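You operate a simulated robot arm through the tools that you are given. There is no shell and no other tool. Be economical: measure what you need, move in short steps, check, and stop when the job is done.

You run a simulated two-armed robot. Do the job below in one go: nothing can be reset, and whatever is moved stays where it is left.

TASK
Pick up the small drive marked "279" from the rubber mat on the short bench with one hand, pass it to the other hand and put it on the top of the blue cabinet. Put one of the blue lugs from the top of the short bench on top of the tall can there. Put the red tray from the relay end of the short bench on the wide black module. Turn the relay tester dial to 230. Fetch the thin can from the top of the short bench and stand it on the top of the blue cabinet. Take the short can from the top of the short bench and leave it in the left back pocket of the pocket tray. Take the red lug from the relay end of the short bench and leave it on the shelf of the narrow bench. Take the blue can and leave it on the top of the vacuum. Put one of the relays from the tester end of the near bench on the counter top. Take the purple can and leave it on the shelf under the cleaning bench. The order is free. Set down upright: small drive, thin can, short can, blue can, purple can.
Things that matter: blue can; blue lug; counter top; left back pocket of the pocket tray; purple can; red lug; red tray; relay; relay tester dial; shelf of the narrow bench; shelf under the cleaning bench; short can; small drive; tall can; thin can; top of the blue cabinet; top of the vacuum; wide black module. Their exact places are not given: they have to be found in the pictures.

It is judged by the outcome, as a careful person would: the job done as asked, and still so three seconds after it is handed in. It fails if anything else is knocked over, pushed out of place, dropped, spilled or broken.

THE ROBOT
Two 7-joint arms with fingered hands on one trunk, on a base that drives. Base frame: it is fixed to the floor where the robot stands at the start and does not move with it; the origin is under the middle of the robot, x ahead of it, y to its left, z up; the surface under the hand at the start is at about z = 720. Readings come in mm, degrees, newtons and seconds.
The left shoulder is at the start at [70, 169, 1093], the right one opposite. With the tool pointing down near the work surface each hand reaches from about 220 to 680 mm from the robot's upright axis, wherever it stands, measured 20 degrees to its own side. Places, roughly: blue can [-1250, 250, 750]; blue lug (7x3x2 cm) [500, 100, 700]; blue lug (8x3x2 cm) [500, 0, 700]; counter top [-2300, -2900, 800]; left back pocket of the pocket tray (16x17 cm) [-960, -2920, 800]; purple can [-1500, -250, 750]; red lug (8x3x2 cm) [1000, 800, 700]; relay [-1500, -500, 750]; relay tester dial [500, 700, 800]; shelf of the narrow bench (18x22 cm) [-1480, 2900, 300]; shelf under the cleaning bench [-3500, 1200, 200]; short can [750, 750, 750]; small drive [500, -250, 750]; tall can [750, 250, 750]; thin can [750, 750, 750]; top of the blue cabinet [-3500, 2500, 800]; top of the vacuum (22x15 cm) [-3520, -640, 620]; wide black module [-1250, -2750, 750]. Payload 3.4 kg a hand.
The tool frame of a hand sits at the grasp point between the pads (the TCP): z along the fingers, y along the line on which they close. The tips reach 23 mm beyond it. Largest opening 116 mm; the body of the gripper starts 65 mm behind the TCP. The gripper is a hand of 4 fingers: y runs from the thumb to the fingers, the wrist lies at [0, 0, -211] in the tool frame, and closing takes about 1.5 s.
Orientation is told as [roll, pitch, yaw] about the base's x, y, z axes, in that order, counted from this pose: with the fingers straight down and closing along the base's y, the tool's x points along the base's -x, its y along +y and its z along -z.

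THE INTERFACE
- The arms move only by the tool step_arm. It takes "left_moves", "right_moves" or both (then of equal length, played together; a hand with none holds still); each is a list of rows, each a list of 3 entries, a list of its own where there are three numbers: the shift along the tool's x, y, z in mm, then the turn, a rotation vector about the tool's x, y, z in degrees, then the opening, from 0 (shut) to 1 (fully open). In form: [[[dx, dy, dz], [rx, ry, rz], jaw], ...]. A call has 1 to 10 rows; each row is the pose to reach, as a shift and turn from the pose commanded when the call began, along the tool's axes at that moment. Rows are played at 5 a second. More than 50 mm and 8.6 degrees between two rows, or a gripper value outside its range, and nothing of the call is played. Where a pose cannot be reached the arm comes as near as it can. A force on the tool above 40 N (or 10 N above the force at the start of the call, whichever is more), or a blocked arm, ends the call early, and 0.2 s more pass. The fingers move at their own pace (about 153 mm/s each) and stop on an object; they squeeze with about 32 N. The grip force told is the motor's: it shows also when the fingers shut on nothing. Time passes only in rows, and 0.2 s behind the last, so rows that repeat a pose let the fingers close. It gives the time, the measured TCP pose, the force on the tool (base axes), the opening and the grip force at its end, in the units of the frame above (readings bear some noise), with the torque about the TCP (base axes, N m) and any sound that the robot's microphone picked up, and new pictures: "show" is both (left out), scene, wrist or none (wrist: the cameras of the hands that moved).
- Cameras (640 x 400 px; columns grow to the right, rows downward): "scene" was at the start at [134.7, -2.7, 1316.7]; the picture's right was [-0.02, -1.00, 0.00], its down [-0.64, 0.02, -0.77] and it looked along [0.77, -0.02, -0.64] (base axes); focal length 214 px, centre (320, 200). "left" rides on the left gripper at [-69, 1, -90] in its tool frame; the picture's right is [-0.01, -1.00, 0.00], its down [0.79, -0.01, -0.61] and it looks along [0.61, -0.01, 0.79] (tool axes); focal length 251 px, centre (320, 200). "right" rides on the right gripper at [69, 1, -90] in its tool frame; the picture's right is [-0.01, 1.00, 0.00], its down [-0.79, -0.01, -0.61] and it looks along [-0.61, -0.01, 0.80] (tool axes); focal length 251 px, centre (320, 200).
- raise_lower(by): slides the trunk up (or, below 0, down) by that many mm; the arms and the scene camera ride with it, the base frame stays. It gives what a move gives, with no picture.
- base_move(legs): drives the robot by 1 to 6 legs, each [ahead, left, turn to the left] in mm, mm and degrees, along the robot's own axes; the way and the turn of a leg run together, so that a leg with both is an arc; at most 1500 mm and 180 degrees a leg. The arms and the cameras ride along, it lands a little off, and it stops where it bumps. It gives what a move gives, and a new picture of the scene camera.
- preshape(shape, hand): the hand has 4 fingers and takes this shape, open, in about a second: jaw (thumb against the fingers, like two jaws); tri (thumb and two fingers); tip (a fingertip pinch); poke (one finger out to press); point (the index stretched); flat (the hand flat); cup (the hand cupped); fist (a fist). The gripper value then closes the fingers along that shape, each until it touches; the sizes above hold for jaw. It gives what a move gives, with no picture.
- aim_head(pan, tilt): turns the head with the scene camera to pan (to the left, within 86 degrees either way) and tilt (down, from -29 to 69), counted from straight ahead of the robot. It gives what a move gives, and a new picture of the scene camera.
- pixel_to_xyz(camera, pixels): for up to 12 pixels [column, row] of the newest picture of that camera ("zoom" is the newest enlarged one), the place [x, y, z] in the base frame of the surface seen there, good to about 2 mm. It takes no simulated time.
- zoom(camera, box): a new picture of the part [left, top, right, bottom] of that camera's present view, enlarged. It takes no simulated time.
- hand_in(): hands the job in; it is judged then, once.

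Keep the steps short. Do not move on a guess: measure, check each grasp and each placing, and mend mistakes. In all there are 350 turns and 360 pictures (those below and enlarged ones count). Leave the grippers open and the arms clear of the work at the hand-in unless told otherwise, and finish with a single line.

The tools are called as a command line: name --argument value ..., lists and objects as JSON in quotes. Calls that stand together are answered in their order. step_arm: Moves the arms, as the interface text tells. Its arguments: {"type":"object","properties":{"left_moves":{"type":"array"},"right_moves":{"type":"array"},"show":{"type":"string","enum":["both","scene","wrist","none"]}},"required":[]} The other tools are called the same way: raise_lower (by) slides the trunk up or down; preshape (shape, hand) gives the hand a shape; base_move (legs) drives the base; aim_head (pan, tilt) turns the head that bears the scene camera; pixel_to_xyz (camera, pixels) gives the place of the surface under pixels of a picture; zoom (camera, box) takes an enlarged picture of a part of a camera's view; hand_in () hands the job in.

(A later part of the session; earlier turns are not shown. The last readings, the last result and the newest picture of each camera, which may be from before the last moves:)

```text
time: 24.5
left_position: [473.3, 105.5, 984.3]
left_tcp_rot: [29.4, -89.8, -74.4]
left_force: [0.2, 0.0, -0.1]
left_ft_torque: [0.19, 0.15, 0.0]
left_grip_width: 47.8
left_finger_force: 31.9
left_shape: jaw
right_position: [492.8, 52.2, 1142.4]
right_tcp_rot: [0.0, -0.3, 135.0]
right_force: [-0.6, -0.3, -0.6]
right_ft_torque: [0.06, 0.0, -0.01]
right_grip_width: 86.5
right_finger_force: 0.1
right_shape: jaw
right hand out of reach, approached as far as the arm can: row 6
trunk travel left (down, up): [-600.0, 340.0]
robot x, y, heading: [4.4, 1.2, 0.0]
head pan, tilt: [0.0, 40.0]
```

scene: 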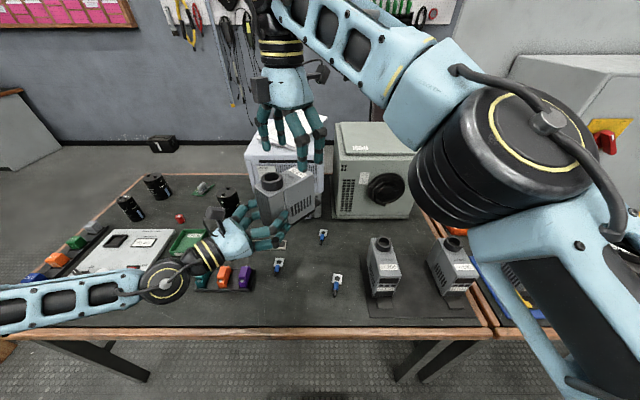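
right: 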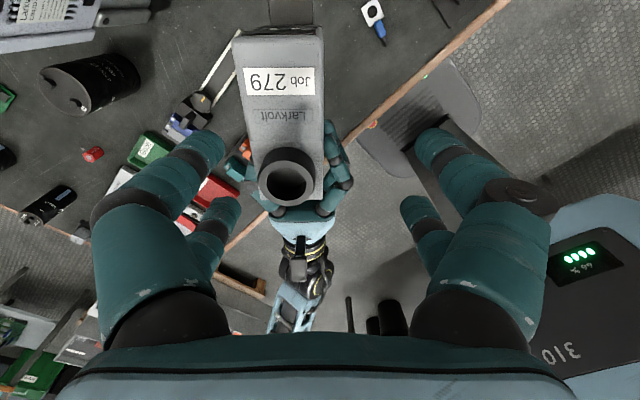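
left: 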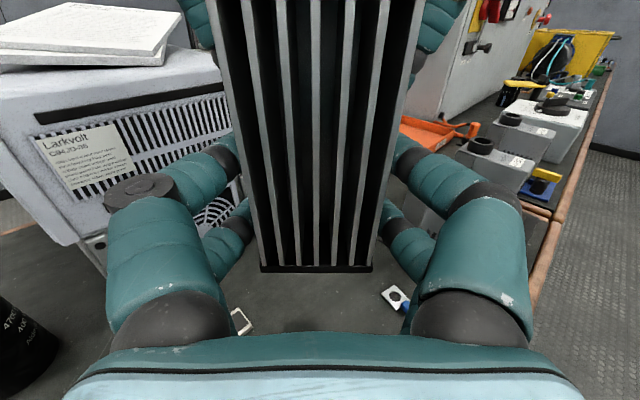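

Drive passed to the left. Now both hands withdraw: right turns back and moves right; left retracts.

step_arm --right_moves '[[[18, 24, 0], [0, 0, 8.5], 0.75], [[37, 48, 0], [0, 0, 17], 0.75], [[55, 72, 0], [0, 0, 25.5], 0.75], [[74, 96, 0], [0, 0, 34], 0.75], [[92, 120, 0], [0, 0, 42.5], 0.75], [[110, 144, 0], [0, 0, 51], 0.75], [[129, 168, 0], [0, 0, 59.5], 0.75], [[147, 192, 0], [0, 0, 68], 0.75], [[166, 216, 0], [0, 0, 76.5], 0.75], [[184, 240, 0], [0, 0, 85], 0.75]]' --left_moves '[[[0, 0, 0], [0, 0, 0], 0.2], [[0, 0, 0], [0, 0, 0], 0.2], [[0, 0, -15], [0, 0, 0], 0.2], [[-10, 5, -35], [0, 0, 0], 0.2], [[-20, 15, -55], [0, 0, 0], 0.2], [[-30, 25, -75], [0, 0, 0], 0.2], [[-40, 35, -95], [0, 0, 0], 0.2], [[-50, 45, -115], [0, 0, 0], 0.2], [[-60, 58, -137], [0, 0, 0], 0.2], [[-76, 58, -137], [0, 0, 0], 0.2]]' --show "scene"

```text
time: 26.7
left_position: [417.5, 243.7, 1059.0]
left_tcp_rot: [40.7, -89.8, -85.7]
left_force: [0.7, 0.1, -5.9]
left_ft_torque: [0.21, 0.18, 0.01]
left_grip_width: 47.6
left_finger_force: 31.7
left_shape: jaw
right_position: [453.4, -244.3, 1143.0]
right_tcp_rot: [0.1, 0.0, 49.8]
right_force: [-0.9, 0.1, 0.1]
right_ft_torque: [0.02, 0.03, 0.0]
right_grip_width: 86.9
right_finger_force: 0.0
right_shape: jaw
trunk travel left (down, up): [-600.0, 340.0]
robot x, y, heading: [0.3, 1.4, -0.0]
head pan, tilt: [0.0, 40.0]
```

scene: 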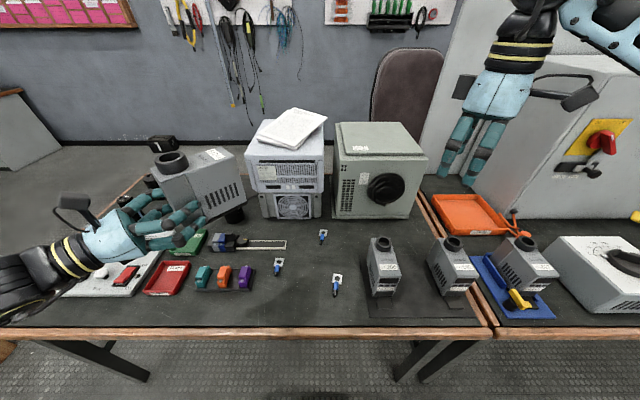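

step_arm --right_moves '[[[0, 0, 0], [0, 0, 8.5], 0.75], [[0, 0, 0], [0, 0, 17], 0.75], [[0, 0, 0], [0, 0, 25.5], 0.75], [[0, 0, 0], [0, 0, 34], 0.75], [[0, 0, 0], [0, 0, 42.5], 0.75], [[0, 0, 0], [0, 0, 49.8], 0.75]]' --show "none"

aim_head --pan 75 --tilt 40

```text
time: 28.1
left_position: [417.1, 244.0, 1056.1]
left_tcp_rot: [-94.8, -89.9, 49.8]
left_force: [0.4, -0.3, -5.8]
left_ft_torque: [0.19, 0.2, 0.0]
left_grip_width: 47.8
left_finger_force: 31.9
left_shape: jaw
right_position: [455.4, -241.7, 1141.7]
right_tcp_rot: [0.0, 0.0, 0.0]
right_force: [1.2, 0.2, 0.0]
right_ft_torque: [0.0, 0.02, -0.03]
right_grip_width: 86.8
right_finger_force: 0.0
right_shape: jaw
trunk travel left (down, up): [-600.0, 340.0]
robot x, y, heading: [-0.4, 0.5, -0.2]
head pan, tilt: [0.0, 40.0]
```

```text
time: 29.6
left_position: [418.3, 244.5, 1057.6]
left_tcp_rot: [-94.3, -90.0, 49.1]
left_force: [0.2, -0.6, -5.9]
left_ft_torque: [0.16, 0.17, 0.01]
left_grip_width: 47.5
left_finger_force: 31.5
left_shape: jaw
right_position: [454.4, -241.1, 1143.7]
right_tcp_rot: [0.0, 0.0, 0.2]
right_force: [-0.3, 0.8, 0.2]
right_ft_torque: [-0.01, 0.0, 0.01]
right_grip_width: 86.6
right_finger_force: 0.1
right_shape: jaw
trunk travel left (down, up): [-600.0, 340.0]
robot x, y, heading: [1.9, -1.7, 0.0]
head pan, tilt: [75.0, 40.0]
```

scene: 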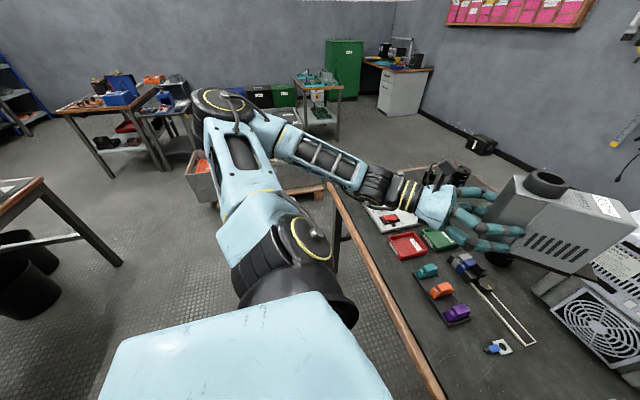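

pixel_to_xyz --camera "scene" --pixels '[[195, 170], [320, 195], [215, 190], [200, 150], [165, 165], [75, 115], [335, 183], [350, 120], [40, 180], [120, 262], [300, 85], [5, 70]]'

```text
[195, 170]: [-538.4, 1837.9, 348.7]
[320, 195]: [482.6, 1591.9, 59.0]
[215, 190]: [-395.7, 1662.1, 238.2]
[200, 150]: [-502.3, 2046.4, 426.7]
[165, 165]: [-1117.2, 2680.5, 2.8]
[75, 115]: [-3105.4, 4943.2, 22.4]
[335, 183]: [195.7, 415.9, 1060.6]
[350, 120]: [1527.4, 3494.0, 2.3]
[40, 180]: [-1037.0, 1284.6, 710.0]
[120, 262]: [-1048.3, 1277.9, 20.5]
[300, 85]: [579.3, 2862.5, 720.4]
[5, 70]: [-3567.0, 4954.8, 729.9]
```

Path left is clear (crates at y>1590). Drive left 800 mm, then ahead 100.

base_move --legs '[[0, 800, 0], [100, 0, 0]]'

aim_head --pan -10 --tilt 55

```text
time: 34.6
left_position: [526.3, 1010.2, 1057.5]
left_tcp_rot: [-99.1, -89.8, 51.7]
left_force: [-0.8, 1.3, -5.6]
left_ft_torque: [0.15, 0.15, 0.01]
left_grip_width: 47.6
left_finger_force: 32.0
left_shape: jaw
right_position: [542.0, 522.0, 1142.5]
right_tcp_rot: [-0.2, 0.2, -2.2]
right_force: [0.1, 0.5, 0.8]
right_ft_torque: [-0.1, 0.06, 0.0]
right_grip_width: 86.6
right_finger_force: 0.0
right_shape: jaw
trunk travel left (down, up): [-600.0, 340.0]
robot x, y, heading: [97.5, 784.4, -2.4]
head pan, tilt: [75.0, 40.0]
```

scene: 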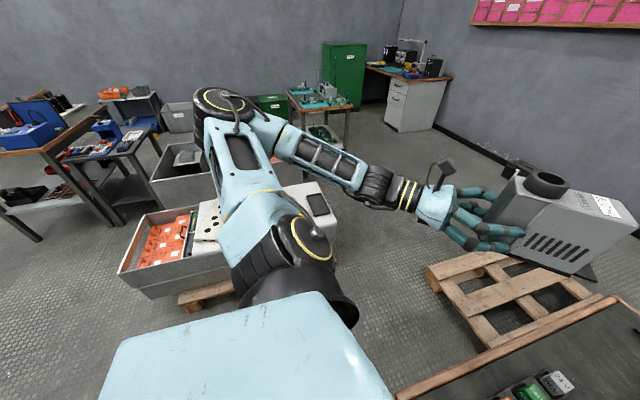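

```text
time: 36.1
left_position: [523.7, 1006.8, 1057.5]
left_tcp_rot: [-76.5, -89.9, 29.1]
left_force: [-0.1, -0.1, -5.5]
left_ft_torque: [0.19, 0.22, 0.01]
left_grip_width: 47.8
left_finger_force: 32.4
left_shape: jaw
right_position: [540.1, 520.3, 1142.2]
right_tcp_rot: [0.0, 0.1, -2.4]
right_force: [-1.0, -0.6, -0.2]
right_ft_torque: [0.02, 0.02, -0.01]
right_grip_width: 86.5
right_finger_force: 0.0
right_shape: jaw
trunk travel left (down, up): [-600.0, 340.0]
robot x, y, heading: [95.9, 779.7, -2.4]
head pan, tilt: [-10.0, 55.0]
```

scene: 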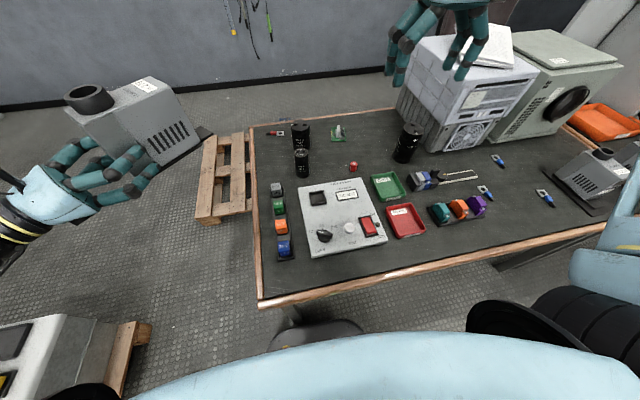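

The red lug is now visible at about (275,132), left of the short can. Zoom and measure.

zoom --camera "scene" --box '[245, 110, 445, 235]'

pixel_to_xyz --camera "scene" --pixels '[[271, 132], [281, 134], [301, 153], [301, 168], [300, 127], [300, 140], [409, 126], [407, 150], [323, 236], [405, 220], [353, 166], [276, 132]]'

```text
3.20 times, centred on (345, 172) of scene
```

zoom: 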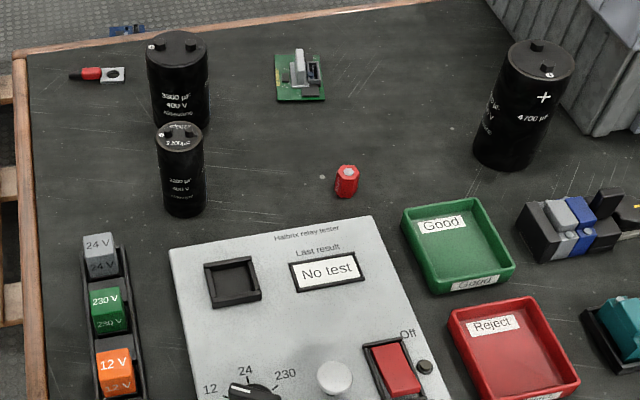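

```text
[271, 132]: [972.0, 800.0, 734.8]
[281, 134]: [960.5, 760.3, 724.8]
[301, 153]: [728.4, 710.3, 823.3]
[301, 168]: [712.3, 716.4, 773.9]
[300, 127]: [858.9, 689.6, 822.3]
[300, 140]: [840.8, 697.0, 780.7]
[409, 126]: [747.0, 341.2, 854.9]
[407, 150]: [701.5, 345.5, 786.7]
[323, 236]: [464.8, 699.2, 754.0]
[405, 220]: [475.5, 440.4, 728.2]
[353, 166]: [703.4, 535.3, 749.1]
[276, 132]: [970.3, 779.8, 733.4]
```

Thin can near (735,703). Move right hand above it.

step_arm --right_moves '[[[-30, 31, 0], [0, 0, 0], 0.75], [[-60, 62, 0], [0, 0, 0], 0.75], [[-90, 93, 0], [0, 0, 0], 0.75], [[-120, 124, 0], [0, 0, 0], 0.75], [[-150, 155, 0], [0, 0, 0], 0.75], [[-187, 186, 0], [0, 0, 0], 0.75], [[-187, 191, 45], [0, 0, 0], 0.75], [[-187, 191, 90], [0, 0, 0], 0.75], [[-187, 191, 130], [0, 0, 0], 0.75]]' --show "both"

```text
time: 38.1
left_position: [524.8, 1007.3, 1057.2]
left_tcp_rot: [-85.4, -89.8, 37.8]
left_force: [1.0, -0.1, -5.8]
left_ft_torque: [0.19, 0.19, 0.0]
left_grip_width: 47.8
left_finger_force: 31.9
left_shape: jaw
right_position: [701.0, 700.5, 1003.5]
right_tcp_rot: [0.1, 0.0, -2.3]
right_force: [0.1, 0.6, -0.6]
right_ft_torque: [0.01, 0.06, -0.02]
right_grip_width: 86.8
right_finger_force: 0.1
right_shape: jaw
right hand out of reach, approached as far as the arm can: row 5, 6, 7, 8, 9
trunk travel left (down, up): [-600.0, 340.0]
robot x, y, heading: [95.1, 779.5, -2.4]
head pan, tilt: [-10.0, 55.0]
```

scene: 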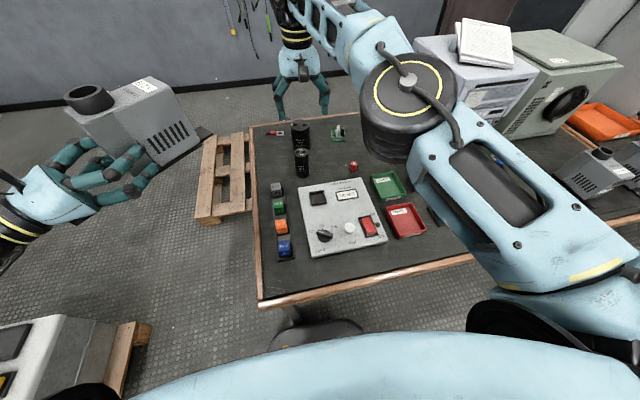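
right: 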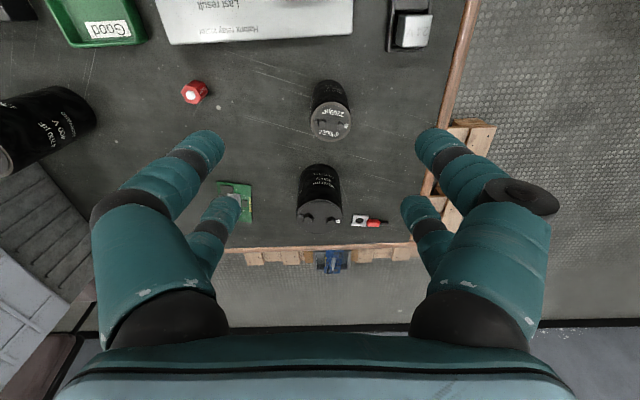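

pixel_to_xyz --camera "right" --pixels '[[331, 127], [317, 105], [346, 105], [331, 90], [320, 208], [372, 222], [385, 222], [360, 220]]'

zoom --camera "right" --box '[260, 60, 420, 160]'

```text
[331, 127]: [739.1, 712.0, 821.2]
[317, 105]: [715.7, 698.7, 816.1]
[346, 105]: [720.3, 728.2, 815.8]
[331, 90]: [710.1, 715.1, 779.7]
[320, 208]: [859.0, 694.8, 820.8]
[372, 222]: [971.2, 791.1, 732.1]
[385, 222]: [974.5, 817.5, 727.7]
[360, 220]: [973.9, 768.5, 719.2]
```

```text
4.00 times, centred on (340, 110) of right
```

zoom: 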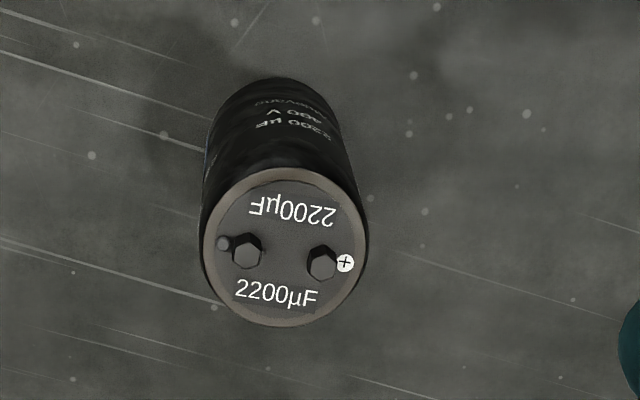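

Thin can center ≈(734,712), ⌀42, top 821. Descend while shifting; reach should improve lower.

step_arm --right_moves '[[[-5, 8, 40], [0, 0, 0], 0.75], [[-15, 13, 80], [0, 0, 0], 0.75], [[-32, 13, 110], [0, 0, 0], 0.75], [[-32, 13, 110], [0, 0, 0], 0.75]]' --show "wrist"

```text
time: 39.1
left_position: [524.1, 1005.3, 1058.5]
left_tcp_rot: [-73.3, -89.9, 25.9]
left_force: [-0.1, -0.7, -6.2]
left_ft_torque: [0.18, 0.19, -0.02]
left_grip_width: 47.7
left_finger_force: 31.6
left_shape: jaw
right_position: [708.8, 710.6, 911.7]
right_tcp_rot: [0.0, 0.1, -2.3]
right_force: [-0.5, 1.0, 0.2]
right_ft_torque: [0.03, 0.03, -0.02]
right_grip_width: 86.7
right_finger_force: 0.0
right_shape: jaw
right hand out of reach, approached as far as the arm can: row 2, 3, 4
trunk travel left (down, up): [-600.0, 340.0]
robot x, y, heading: [95.6, 782.6, -2.7]
head pan, tilt: [-10.0, 55.0]
```

right: 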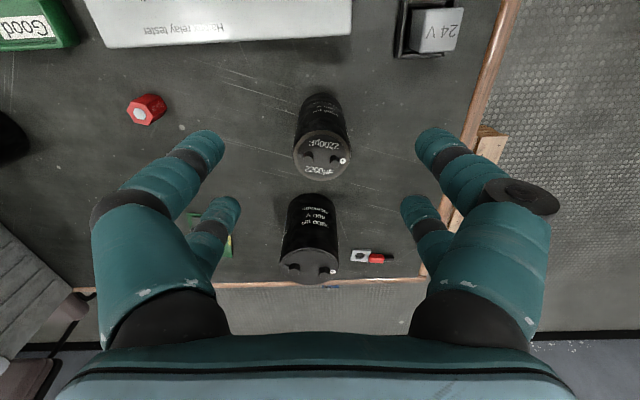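

base_move --legs '[[60, 0, 0]]'

```text
time: 40.1
left_position: [581.8, 833.6, 1064.0]
left_tcp_rot: [129.4, -89.2, 172.2]
left_force: [1.1, -2.5, -5.2]
left_ft_torque: [0.19, 0.1, -0.08]
left_grip_width: 47.7
left_finger_force: 32.3
left_shape: jaw
right_position: [707.1, 508.6, 920.9]
right_tcp_rot: [0.1, -0.8, -13.3]
right_force: [-2.3, -0.8, 1.8]
right_ft_torque: [0.13, -0.28, -0.03]
right_grip_width: 86.7
right_finger_force: 0.0
right_shape: jaw
trunk travel left (down, up): [-600.0, 340.0]
robot x, y, heading: [127.1, 693.0, -13.9]
head pan, tilt: [-10.0, 55.0]
```

scene: 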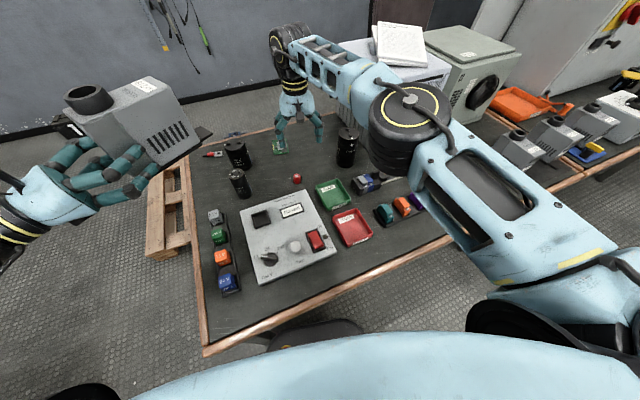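

The base slipped sideways on a bump. Check whether the bench moved.

pixel_to_xyz --camera "scene" --pixels '[[238, 174], [297, 178], [269, 258], [350, 227], [205, 350], [236, 147]]'

aim_head --pan -10 --tilt 69

```text
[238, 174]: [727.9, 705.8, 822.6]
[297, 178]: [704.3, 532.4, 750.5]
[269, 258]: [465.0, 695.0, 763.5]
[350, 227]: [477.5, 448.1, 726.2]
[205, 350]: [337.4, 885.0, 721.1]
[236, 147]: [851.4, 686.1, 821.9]
```

```text
time: 40.9
left_position: [594.2, 827.2, 1056.0]
left_tcp_rot: [-27.5, -89.7, -31.1]
left_force: [1.0, -0.7, -5.6]
left_ft_torque: [0.21, 0.12, -0.02]
left_grip_width: 47.7
left_finger_force: 31.6
left_shape: jaw
right_position: [717.0, 502.6, 909.2]
right_tcp_rot: [0.1, 0.2, -13.3]
right_force: [0.6, -0.2, -0.9]
right_ft_torque: [-0.04, 0.01, 0.01]
right_grip_width: 86.8
right_finger_force: 0.0
right_shape: jaw
trunk travel left (down, up): [-600.0, 340.0]
robot x, y, heading: [129.9, 691.1, -13.9]
head pan, tilt: [-10.0, 68.8]
```

scene: 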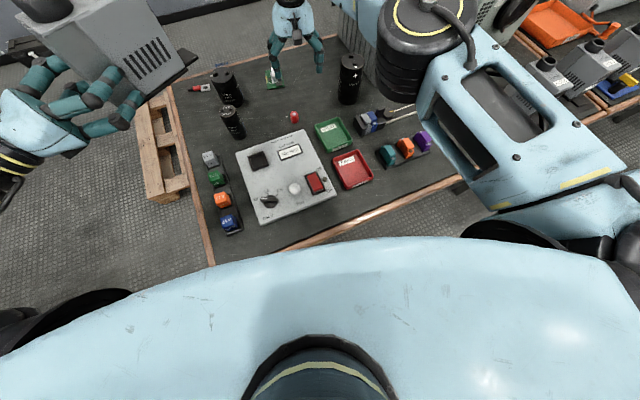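

Bench is unmoved. Base front hits the front-left leg here; I'll back off, retract the right hand, and approach between the legs with heading 45°.

step_arm --right_moves '[[[20, 0, -40], [0, 0, 0], 0.75], [[50, 0, -80], [0, 0, 0], 0.75], [[80, 0, -115], [0, 0, 0], 0.75], [[120, 0, -140], [0, 0, 0], 0.75], [[160, 0, -150], [0, 0, 0], 0.75]]' --show "none"

base_move --legs '[[-130, 0, 0], [0, 0, 58.9], [-194, -216, 0]]'

```text
time: 42.1
left_position: [591.0, 829.8, 1057.5]
left_tcp_rot: [111.5, -90.0, -170.1]
left_force: [0.0, -0.4, -4.5]
left_ft_torque: [0.25, 0.15, -0.02]
left_grip_width: 47.7
left_finger_force: 31.4
left_shape: jaw
right_position: [558.1, 543.4, 1064.8]
right_tcp_rot: [0.1, -0.1, -13.4]
right_force: [-1.2, -0.2, 0.7]
right_ft_torque: [0.04, 0.0, 0.03]
right_grip_width: 87.0
right_finger_force: 0.1
right_shape: jaw
trunk travel left (down, up): [-600.0, 340.0]
robot x, y, heading: [126.4, 692.6, -13.8]
head pan, tilt: [-10.0, 68.8]
```

```text
time: 47.5
left_position: [148.1, 891.6, 1056.9]
left_tcp_rot: [-90.9, -90.0, 89.4]
left_force: [-0.3, 0.2, -5.3]
left_ft_torque: [0.04, 0.25, 0.01]
left_grip_width: 47.5
left_finger_force: 32.1
left_shape: jaw
right_position: [368.3, 708.5, 1062.9]
right_tcp_rot: [0.0, 0.0, 43.7]
right_force: [-0.7, -0.1, 1.5]
right_ft_torque: [0.0, -0.03, 0.04]
right_grip_width: 86.9
right_finger_force: 0.2
right_shape: jaw
trunk travel left (down, up): [-600.0, 340.0]
robot x, y, heading: [14.9, 427.6, 43.3]
head pan, tilt: [-10.0, 68.8]
```

scene: 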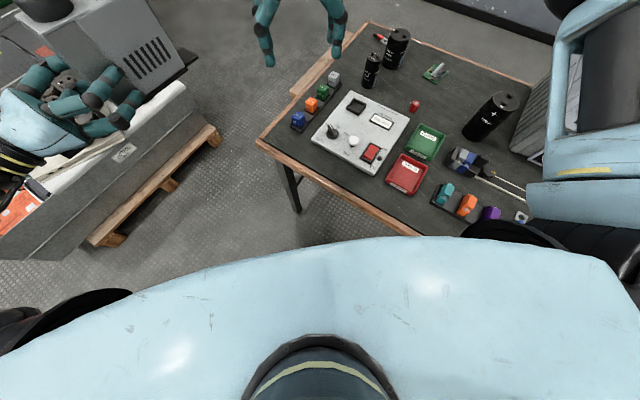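

base_move --legs '[[124, -117, 0]]'

```text
time: 49.0
left_position: [323.9, 890.4, 1057.0]
left_tcp_rot: [-109.1, -90.1, 107.4]
left_force: [0.0, -0.1, -5.5]
left_ft_torque: [0.0, 0.26, 0.0]
left_grip_width: 47.4
left_finger_force: 32.2
left_shape: jaw
right_position: [545.4, 704.6, 1062.5]
right_tcp_rot: [-0.1, -0.1, 43.5]
right_force: [0.1, 0.8, 0.7]
right_ft_torque: [0.03, 0.02, 0.03]
right_grip_width: 86.7
right_finger_force: 0.0
right_shape: jaw
trunk travel left (down, up): [-600.0, 340.0]
robot x, y, heading: [190.1, 425.9, 43.3]
head pan, tilt: [-10.0, 68.8]
```

scene: 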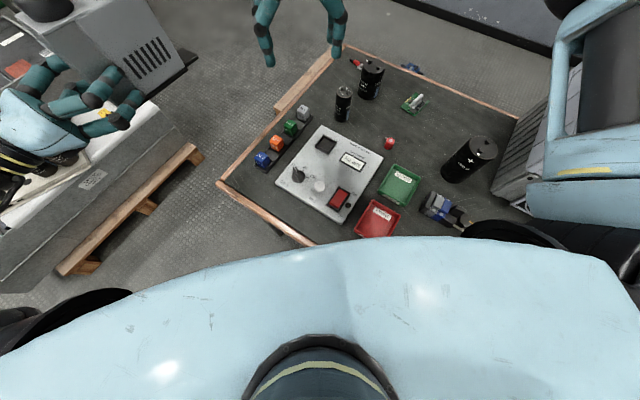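

Now in range. Move the right hand over the thin can (734,712).

step_arm --right_moves '[[[-35, -31, 0], [0, 0, 0], 0.75], [[-70, -62, 0], [0, 0, 0], 0.75], [[-106, -93, 0], [0, 0, 0], 0.75], [[-142, -124, 10], [0, 0, 0], 0.75], [[-142, -124, 50], [0, 0, 0], 0.75], [[-142, -124, 95], [0, 0, 0], 0.75], [[-142, -124, 140], [0, 0, 0], 0.75]]' --show "wrist"

```text
time: 50.6
left_position: [324.6, 890.5, 1057.7]
left_tcp_rot: [-39.8, -89.9, 38.1]
left_force: [0.6, -0.3, -6.4]
left_ft_torque: [0.01, 0.27, 0.03]
left_grip_width: 47.4
left_finger_force: 32.2
left_shape: jaw
right_position: [729.4, 709.3, 923.7]
right_tcp_rot: [0.0, 0.0, 43.5]
right_force: [-0.9, 1.0, 0.3]
right_ft_torque: [-0.02, 0.0, 0.0]
right_grip_width: 86.9
right_finger_force: 0.2
right_shape: jaw
trunk travel left (down, up): [-600.0, 340.0]
robot x, y, heading: [186.6, 424.1, 43.3]
head pan, tilt: [-10.0, 68.8]
```

right: 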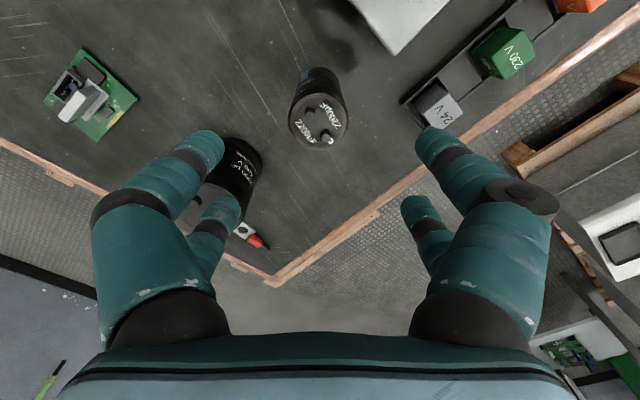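

pixel_to_xyz --camera "right" --pixels '[[318, 116], [318, 124], [290, 121], [346, 121], [318, 142]]'

```text
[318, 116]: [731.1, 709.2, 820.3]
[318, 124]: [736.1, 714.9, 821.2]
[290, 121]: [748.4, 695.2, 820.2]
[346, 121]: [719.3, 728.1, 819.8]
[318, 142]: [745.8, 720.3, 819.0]
```

step_arm --right_moves '[[[-5, -1, 45], [0, 0, 0], 0.75], [[-5, -1, 90], [0, 0, 0], 0.75], [[-5, -1, 139], [0, 0, 0], 0.75], [[-5, -1, 139], [0, 0, 0], 0.3], [[-5, -1, 139], [0, 0, 0], 0.15], [[-5, -1, 139], [0, 0, 0], 0.15], [[-5, -1, 139], [0, 0, 0], 0.15]]' --show "wrist"

```text
time: 52.2
left_position: [323.9, 890.5, 1057.7]
left_tcp_rot: [-43.4, -89.9, 41.7]
left_force: [1.2, -0.4, -5.6]
left_ft_torque: [0.02, 0.22, -0.01]
left_grip_width: 47.5
left_finger_force: 32.0
left_shape: jaw
right_position: [737.0, 716.4, 787.6]
right_tcp_rot: [0.0, 0.1, 43.6]
right_force: [-0.2, 0.1, -0.3]
right_ft_torque: [0.03, -0.02, 0.01]
right_grip_width: 27.8
right_finger_force: 32.1
right_shape: jaw
trunk travel left (down, up): [-600.0, 340.0]
robot x, y, heading: [187.2, 427.5, 43.5]
head pan, tilt: [-10.0, 68.8]
```

right: 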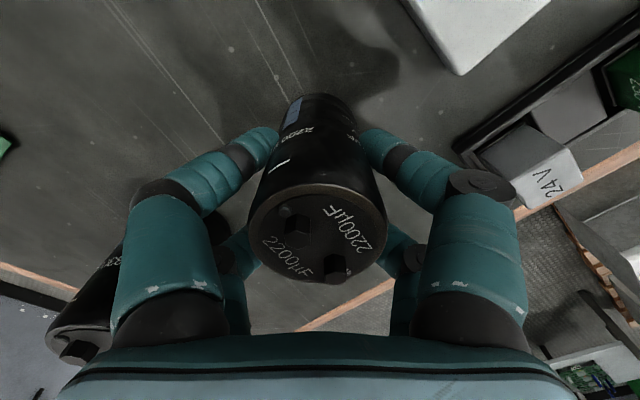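

The two-finger pairs cradle the can (27.8 mm chord). Lift it.

step_arm --right_moves '[[[0, 0, -30], [0, 0, 0], 0.15], [[0, 0, -75], [0, 0, 0], 0.15], [[0, 0, -120], [0, 0, 0], 0.15], [[0, 0, -165], [0, 0, 0], 0.15], [[30, 20, -205], [0, 0, 0], 0.15], [[65, 40, -235], [0, 0, 0], 0.15], [[100, 60, -260], [0, 0, 0], 0.15]]' --show "wrist"

```text
refused: row 5 steps farther than a row can; nothing moved
```

step_arm --right_moves '[[[0, 0, -30], [0, 0, 0], 0.15], [[0, 0, -75], [0, 0, 0], 0.15], [[0, 0, -120], [0, 0, 0], 0.15], [[0, 0, -165], [0, 0, 0], 0.15], [[20, 10, -200], [0, 0, 0], 0.15], [[50, 25, -230], [0, 0, 0], 0.15], [[85, 40, -250], [0, 0, 0], 0.15], [[125, 50, -260], [0, 0, 0], 0.15]]' --show "wrist"

```text
time: 54.0
left_position: [323.7, 889.7, 1059.2]
left_tcp_rot: [104.5, -90.0, -106.2]
left_force: [-0.5, -0.5, -5.1]
left_ft_torque: [-0.03, 0.24, -0.01]
left_grip_width: 47.5
left_finger_force: 32.3
left_shape: jaw
right_position: [612.8, 663.3, 1045.3]
right_tcp_rot: [0.0, 0.0, 43.6]
right_force: [0.1, 1.1, -2.8]
right_ft_torque: [0.02, 0.01, 0.02]
right_grip_width: 27.5
right_finger_force: 31.8
right_shape: jaw
trunk travel left (down, up): [-600.0, 340.0]
robot x, y, heading: [189.1, 423.9, 43.4]
head pan, tilt: [-10.0, 68.8]
```

right: 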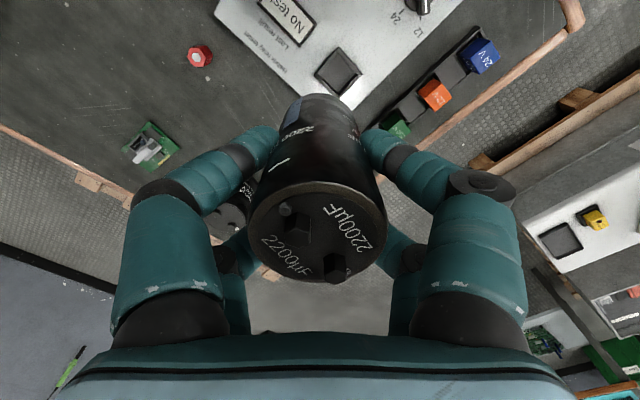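

Both held. Back out to x≈−260 and turn to face −x.

base_move --legs '[[-327, 309, 0], [0, 0, 136.6]]'

aim_head --pan 0 --tilt 20

```text
time: 62.3
left_position: [-690.9, 198.5, 1058.1]
left_tcp_rot: [-44.3, -89.9, 176.5]
left_force: [0.4, -0.1, -6.1]
left_ft_torque: [-0.2, -0.16, 0.01]
left_grip_width: 47.3
left_finger_force: 31.9
left_shape: jaw
right_position: [-729.3, 563.0, 1044.5]
right_tcp_rot: [0.0, 0.1, 177.4]
right_force: [0.0, -0.3, -3.5]
right_ft_torque: [0.02, 0.01, 0.01]
right_grip_width: 27.4
right_finger_force: 32.0
right_shape: jaw
trunk travel left (down, up): [-600.0, 340.0]
robot x, y, heading: [-260.5, 421.8, 177.2]
head pan, tilt: [-10.0, 68.8]
```

scene: 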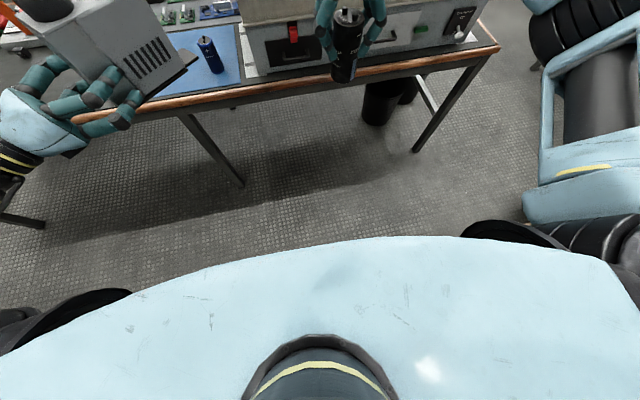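

```text
time: 63.4
left_position: [-691.7, 197.7, 1057.2]
left_tcp_rot: [-42.0, -89.9, 174.1]
left_force: [-0.1, -0.3, -6.0]
left_ft_torque: [-0.19, -0.18, -0.03]
left_grip_width: 46.9
left_finger_force: 31.7
left_shape: jaw
right_position: [-728.8, 562.3, 1044.3]
right_tcp_rot: [0.0, 0.1, 177.3]
right_force: [-0.2, 0.4, -2.2]
right_ft_torque: [0.01, -0.02, 0.01]
right_grip_width: 27.2
right_finger_force: 31.6
right_shape: jaw
trunk travel left (down, up): [-600.0, 340.0]
robot x, y, heading: [-259.9, 423.2, 176.8]
head pan, tilt: [0.0, 20.0]
```

scene: 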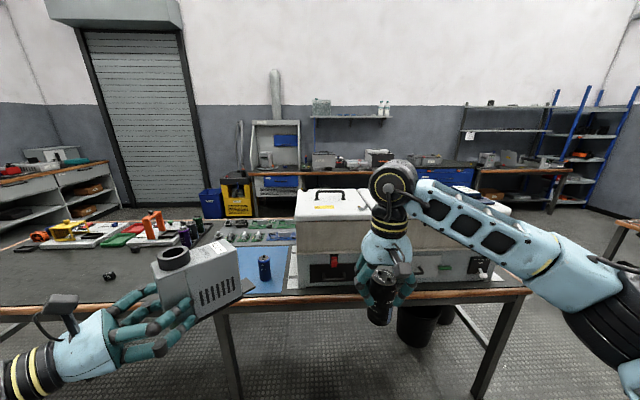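

aim_head --pan -40 --tilt 15

```text
time: 64.5
left_position: [-690.7, 198.7, 1057.2]
left_tcp_rot: [-41.8, -89.9, 173.9]
left_force: [0.2, 0.2, -5.4]
left_ft_torque: [-0.14, -0.18, 0.03]
left_grip_width: 47.3
left_finger_force: 31.6
left_shape: jaw
right_position: [-728.2, 561.6, 1044.9]
right_tcp_rot: [0.0, 0.1, 177.4]
right_force: [0.1, -0.2, -2.9]
right_ft_torque: [-0.03, 0.05, 0.0]
right_grip_width: 27.3
right_finger_force: 32.1
right_shape: jaw
trunk travel left (down, up): [-600.0, 340.0]
robot x, y, heading: [-256.0, 421.9, 177.3]
head pan, tilt: [-40.0, 15.0]
```

scene: 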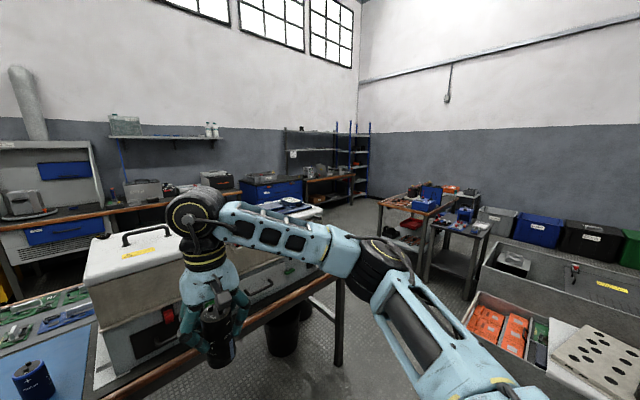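

zoom --camera "scene" --box '[100, 120, 400, 300]'

pixel_to_xyz --camera "scene" --pixels '[[337, 360], [340, 282], [350, 245], [375, 210], [434, 280], [455, 300], [270, 180], [265, 208], [300, 205], [280, 183], [240, 190], [300, 237]]'

```text
2.13 times, centred on (250, 210) of scene
```

zoom: 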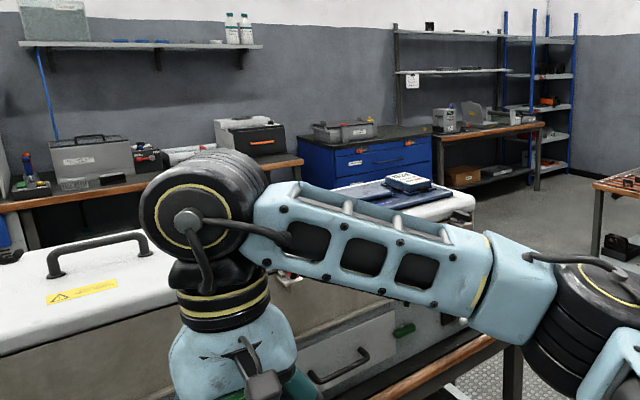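

```text
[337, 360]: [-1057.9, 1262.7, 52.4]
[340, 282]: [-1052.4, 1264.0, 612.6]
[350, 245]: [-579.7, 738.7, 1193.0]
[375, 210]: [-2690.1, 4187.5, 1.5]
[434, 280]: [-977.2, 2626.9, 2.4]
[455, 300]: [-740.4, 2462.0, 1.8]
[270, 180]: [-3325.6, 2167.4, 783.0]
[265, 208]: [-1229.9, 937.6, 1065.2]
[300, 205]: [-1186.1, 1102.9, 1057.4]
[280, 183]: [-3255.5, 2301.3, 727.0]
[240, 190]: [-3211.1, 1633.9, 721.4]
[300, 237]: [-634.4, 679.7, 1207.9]
```

aim_head --pan -75 --tilt 30

```text
time: 65.5
left_position: [-691.0, 197.5, 1057.8]
left_tcp_rot: [-41.6, -90.0, 173.8]
left_force: [0.0, -0.4, -5.4]
left_ft_torque: [-0.15, -0.18, 0.01]
left_grip_width: 47.1
left_finger_force: 32.2
left_shape: jaw
right_position: [-729.4, 563.6, 1044.4]
right_tcp_rot: [0.1, 0.1, 177.4]
right_force: [0.7, -0.2, -2.8]
right_ft_torque: [0.03, -0.01, 0.02]
right_grip_width: 27.1
right_finger_force: 31.9
right_shape: jaw
trunk travel left (down, up): [-600.0, 340.0]
robot x, y, heading: [-263.3, 420.2, 177.0]
head pan, tilt: [-75.0, 30.0]
```

scene: 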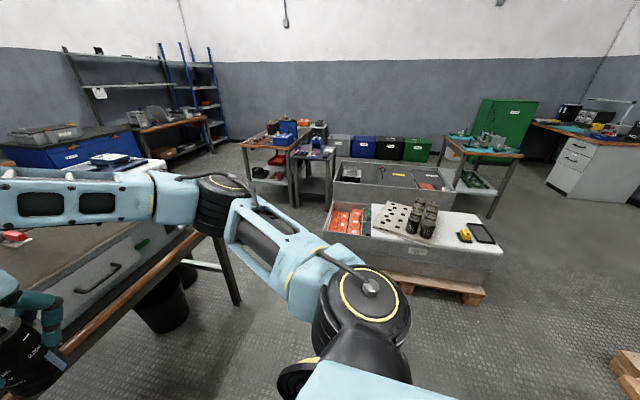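

pixel_to_xyz --camera "scene" --pixels '[[323, 232], [335, 205], [335, 165], [333, 200], [485, 300], [500, 255], [390, 290], [235, 302], [230, 250], [297, 205], [145, 165], [440, 190]]'

```text
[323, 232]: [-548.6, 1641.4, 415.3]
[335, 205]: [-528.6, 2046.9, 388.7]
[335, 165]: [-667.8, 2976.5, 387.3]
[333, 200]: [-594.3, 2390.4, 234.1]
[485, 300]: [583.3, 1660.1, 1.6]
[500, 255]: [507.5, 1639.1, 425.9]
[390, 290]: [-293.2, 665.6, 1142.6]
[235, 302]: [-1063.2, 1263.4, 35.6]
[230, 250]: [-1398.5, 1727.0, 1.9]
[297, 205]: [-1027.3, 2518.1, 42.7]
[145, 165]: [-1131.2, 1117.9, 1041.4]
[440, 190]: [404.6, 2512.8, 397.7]
```

aim_head --pan 60 --tilt 25

```text
time: 67.7
left_position: [-690.8, 198.7, 1058.4]
left_tcp_rot: [-41.0, -89.9, 173.2]
left_force: [-1.1, -0.5, -5.6]
left_ft_torque: [-0.18, -0.16, 0.02]
left_grip_width: 47.2
left_finger_force: 31.4
left_shape: jaw
right_position: [-729.1, 563.7, 1043.9]
right_tcp_rot: [0.1, 0.0, 177.4]
right_force: [0.0, 0.1, -2.6]
right_ft_torque: [0.01, 0.02, -0.01]
right_grip_width: 27.1
right_finger_force: 32.1
right_shape: jaw
trunk travel left (down, up): [-600.0, 340.0]
robot x, y, heading: [-263.1, 420.2, 176.9]
head pan, tilt: [60.0, 25.0]
```

scene: 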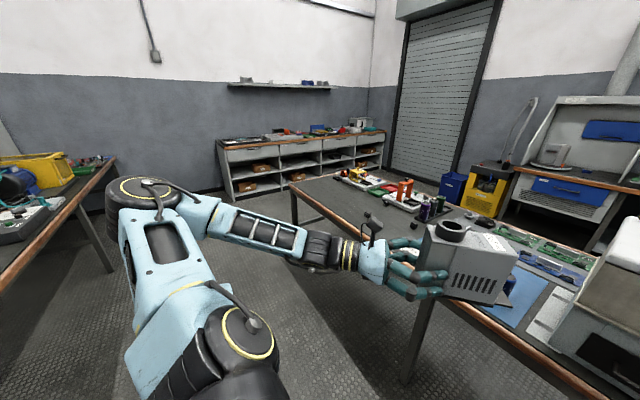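

pixel_to_xyz --camera "scene" --pixels '[[290, 184], [380, 173], [345, 235], [220, 195], [380, 165], [455, 190], [480, 210], [510, 200], [430, 180], [395, 200]]'

zoom --camera "scene" --box '[200, 80, 520, 272]'

```text
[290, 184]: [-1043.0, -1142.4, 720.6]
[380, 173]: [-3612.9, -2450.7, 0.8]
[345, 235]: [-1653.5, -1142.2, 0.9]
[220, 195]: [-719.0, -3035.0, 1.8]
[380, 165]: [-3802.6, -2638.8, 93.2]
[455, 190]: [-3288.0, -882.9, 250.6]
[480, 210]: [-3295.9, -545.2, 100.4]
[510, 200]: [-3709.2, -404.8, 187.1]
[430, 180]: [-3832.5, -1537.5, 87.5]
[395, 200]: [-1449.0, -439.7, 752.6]
```

```text
2.00 times, centred on (360, 176) of scene
```

zoom: 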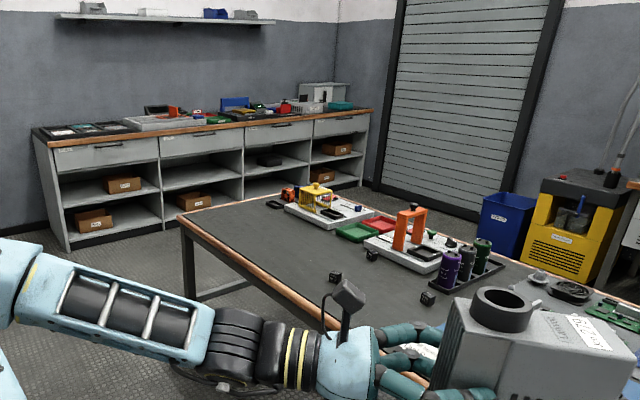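

The wide route is around the near bench's far end (y≈−1150). Drive left along it, then turn the corner.

base_move --legs '[[0, 1200, 2], [0, 1150, 0], [1070, 0, 0]]'

```text
time: 84.2
left_position: [-1740.5, -2228.4, 1057.2]
left_tcp_rot: [-42.6, -90.0, -180.0]
left_force: [0.0, 0.1, -5.1]
left_ft_torque: [-0.19, -0.2, 0.02]
left_grip_width: 47.3
left_finger_force: 32.1
left_shape: jaw
right_position: [-1813.0, -1868.0, 1044.6]
right_tcp_rot: [-0.1, 0.1, -177.4]
right_force: [0.3, -0.4, -2.5]
right_ft_torque: [-0.01, 0.01, -0.01]
right_grip_width: 27.3
right_finger_force: 32.5
right_shape: jaw
trunk travel left (down, up): [-600.0, 340.0]
robot x, y, heading: [-1332.0, -1968.3, -177.4]
head pan, tilt: [60.0, 25.0]
```

scene: 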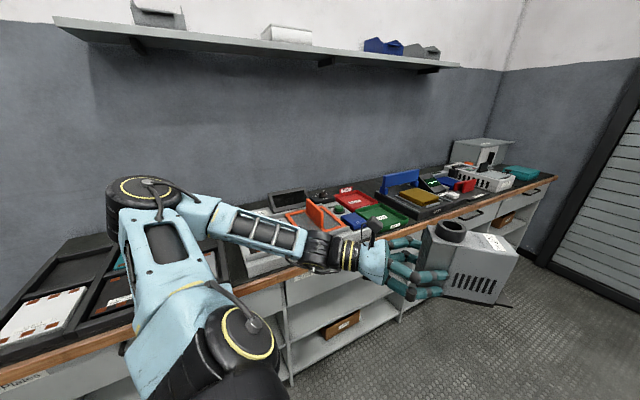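

base_move --legs '[[1130, -60, -2.6], [0, -1400, 0], [0, -1400, 0]]'

aim_head --pan -45 --tilt 20

```text
time: 103.3
left_position: [-2751.5, 689.7, 1056.5]
left_tcp_rot: [-39.6, -90.0, 169.8]
left_force: [0.4, -0.3, -6.5]
left_ft_torque: [-0.2, -0.22, -0.01]
left_grip_width: 47.2
left_finger_force: 32.2
left_shape: jaw
right_position: [-2776.5, 1056.3, 1043.7]
right_tcp_rot: [0.0, 0.1, 175.2]
right_force: [0.1, 0.3, -2.6]
right_ft_torque: [0.0, 0.03, -0.02]
right_grip_width: 27.0
right_finger_force: 32.1
right_shape: jaw
trunk travel left (down, up): [-600.0, 340.0]
robot x, y, heading: [-2316.3, 895.8, 174.9]
head pan, tilt: [60.0, 25.0]
```

scene: 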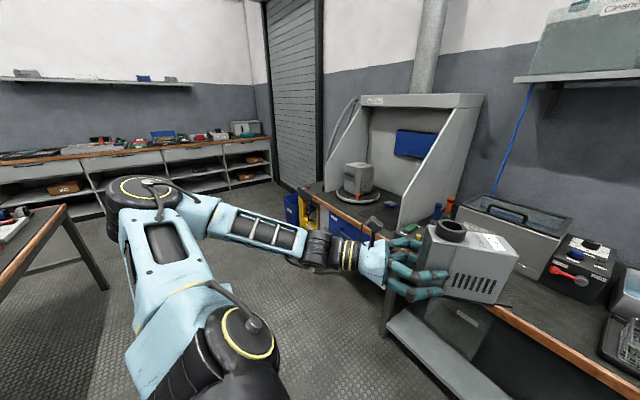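

```text
time: 105.2
left_position: [-2752.3, 689.8, 1057.6]
left_tcp_rot: [-34.5, -89.8, 164.6]
left_force: [0.4, -0.6, -5.2]
left_ft_torque: [-0.21, -0.16, 0.03]
left_grip_width: 47.0
left_finger_force: 31.7
left_shape: jaw
right_position: [-2775.6, 1056.2, 1044.1]
right_tcp_rot: [0.0, 0.1, 175.2]
right_force: [-0.6, 0.0, -2.3]
right_ft_torque: [-0.01, 0.03, -0.04]
right_grip_width: 26.9
right_finger_force: 31.6
right_shape: jaw
trunk travel left (down, up): [-600.0, 340.0]
robot x, y, heading: [-2313.5, 895.0, 175.2]
head pan, tilt: [-45.0, 20.0]
```

scene: 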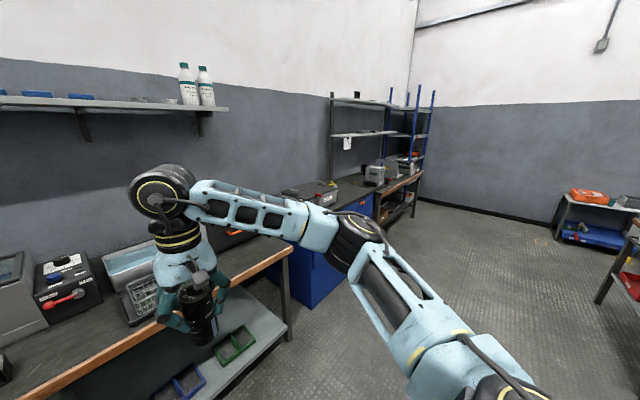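

base_move --legs '[[0, 0, 5], [0, -1350, 0]]'

aim_head --pan 0 --tilt 40

```text
time: 112.2
left_position: [-2744.2, 1943.7, 1057.3]
left_tcp_rot: [-36.9, -89.9, 173.6]
left_force: [-0.3, 0.0, -6.1]
left_ft_torque: [-0.16, -0.22, -0.01]
left_grip_width: 47.0
left_finger_force: 31.9
left_shape: jaw
right_position: [-2809.6, 2303.1, 1043.7]
right_tcp_rot: [0.1, 0.1, -178.1]
right_force: [-0.6, -0.3, -2.8]
right_ft_torque: [0.0, 0.0, 0.0]
right_grip_width: 27.1
right_finger_force: 31.5
right_shape: jaw
trunk travel left (down, up): [-600.0, 340.0]
robot x, y, heading: [-2331.2, 2198.3, -178.2]
head pan, tilt: [-45.0, 20.0]
```

scene: 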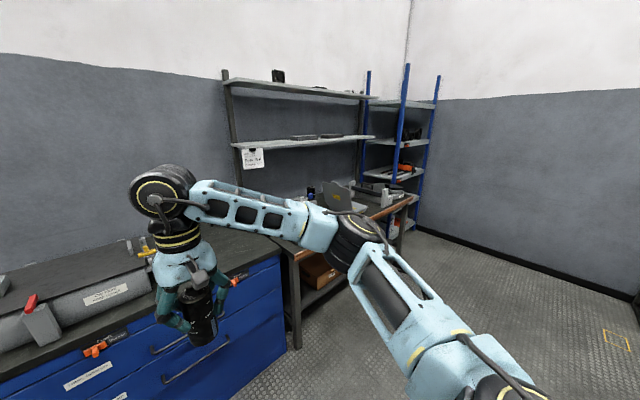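

```text
time: 113.3
left_position: [-2745.7, 1944.4, 1057.2]
left_tcp_rot: [-32.1, -89.9, 168.8]
left_force: [0.8, 0.1, -6.4]
left_ft_torque: [-0.17, -0.19, -0.01]
left_grip_width: 47.2
left_finger_force: 31.6
left_shape: jaw
right_position: [-2809.4, 2302.6, 1043.8]
right_tcp_rot: [0.0, 0.1, -178.2]
right_force: [1.0, 0.1, -2.0]
right_ft_torque: [0.02, 0.04, -0.04]
right_grip_width: 27.1
right_finger_force: 31.1
right_shape: jaw
trunk travel left (down, up): [-600.0, 340.0]
robot x, y, heading: [-2331.6, 2198.9, -178.2]
head pan, tilt: [0.0, 40.0]
```

scene: 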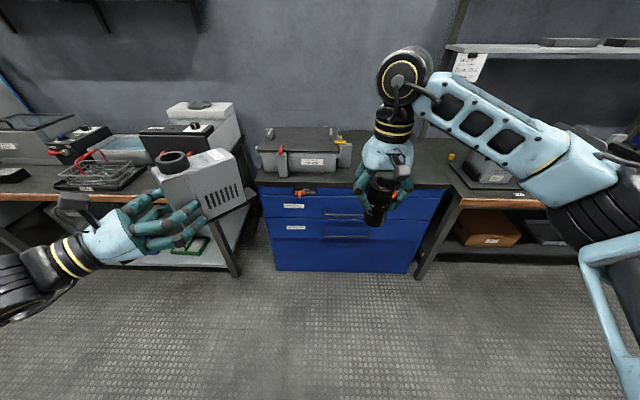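

pixel_to_xyz --camera "scene" --pixels '[[257, 184], [345, 186], [448, 186], [280, 172], [345, 172], [450, 140], [415, 140], [345, 150], [300, 194], [350, 160], [415, 172], [262, 160]]'

zoom --camera "scene" --box '[240, 110, 470, 254]'

```text
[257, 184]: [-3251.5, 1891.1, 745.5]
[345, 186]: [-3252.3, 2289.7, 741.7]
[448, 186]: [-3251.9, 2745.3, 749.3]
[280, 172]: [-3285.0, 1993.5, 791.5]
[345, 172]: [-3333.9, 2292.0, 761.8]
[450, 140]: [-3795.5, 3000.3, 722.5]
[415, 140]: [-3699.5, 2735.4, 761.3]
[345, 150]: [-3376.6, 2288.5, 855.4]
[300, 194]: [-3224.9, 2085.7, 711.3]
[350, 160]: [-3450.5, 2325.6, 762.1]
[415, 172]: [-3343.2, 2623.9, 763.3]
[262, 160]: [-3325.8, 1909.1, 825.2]
```

```text
2.78 times, centred on (355, 182) of scene
```

zoom: 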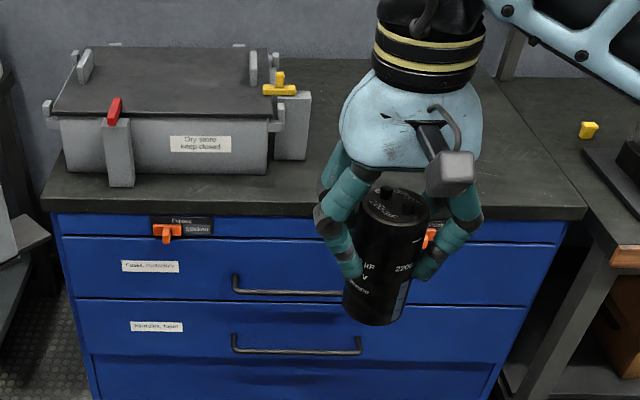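

Cabinet top z≈762, free for y 2380–2740. Drive to about (−2760, 2560).

base_move --legs '[[0, -374, -1.8], [417, 0, 0]]'

```text
time: 117.8
left_position: [-3170.1, 2336.8, 1057.5]
left_tcp_rot: [-32.7, -89.9, 167.3]
left_force: [-1.0, 0.5, -5.9]
left_ft_torque: [-0.16, -0.18, -0.01]
left_grip_width: 47.1
left_finger_force: 31.9
left_shape: jaw
right_position: [-3222.8, 2701.1, 1043.5]
right_tcp_rot: [0.0, 0.0, 179.7]
right_force: [0.3, 0.9, -2.7]
right_ft_torque: [-0.03, 0.02, 0.01]
right_grip_width: 27.0
right_finger_force: 32.4
right_shape: jaw
trunk travel left (down, up): [-600.0, 340.0]
robot x, y, heading: [-2746.9, 2575.7, 179.3]
head pan, tilt: [0.0, 40.0]
```

scene: 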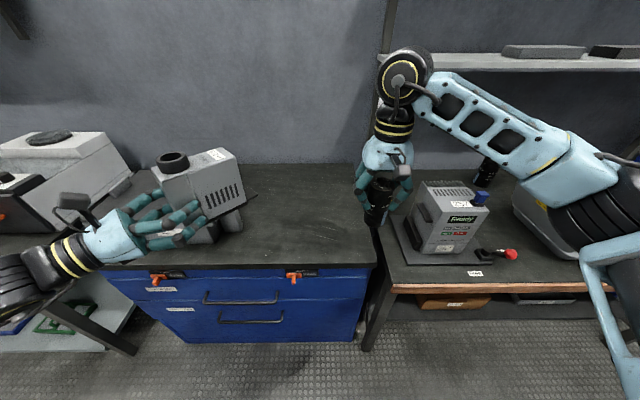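

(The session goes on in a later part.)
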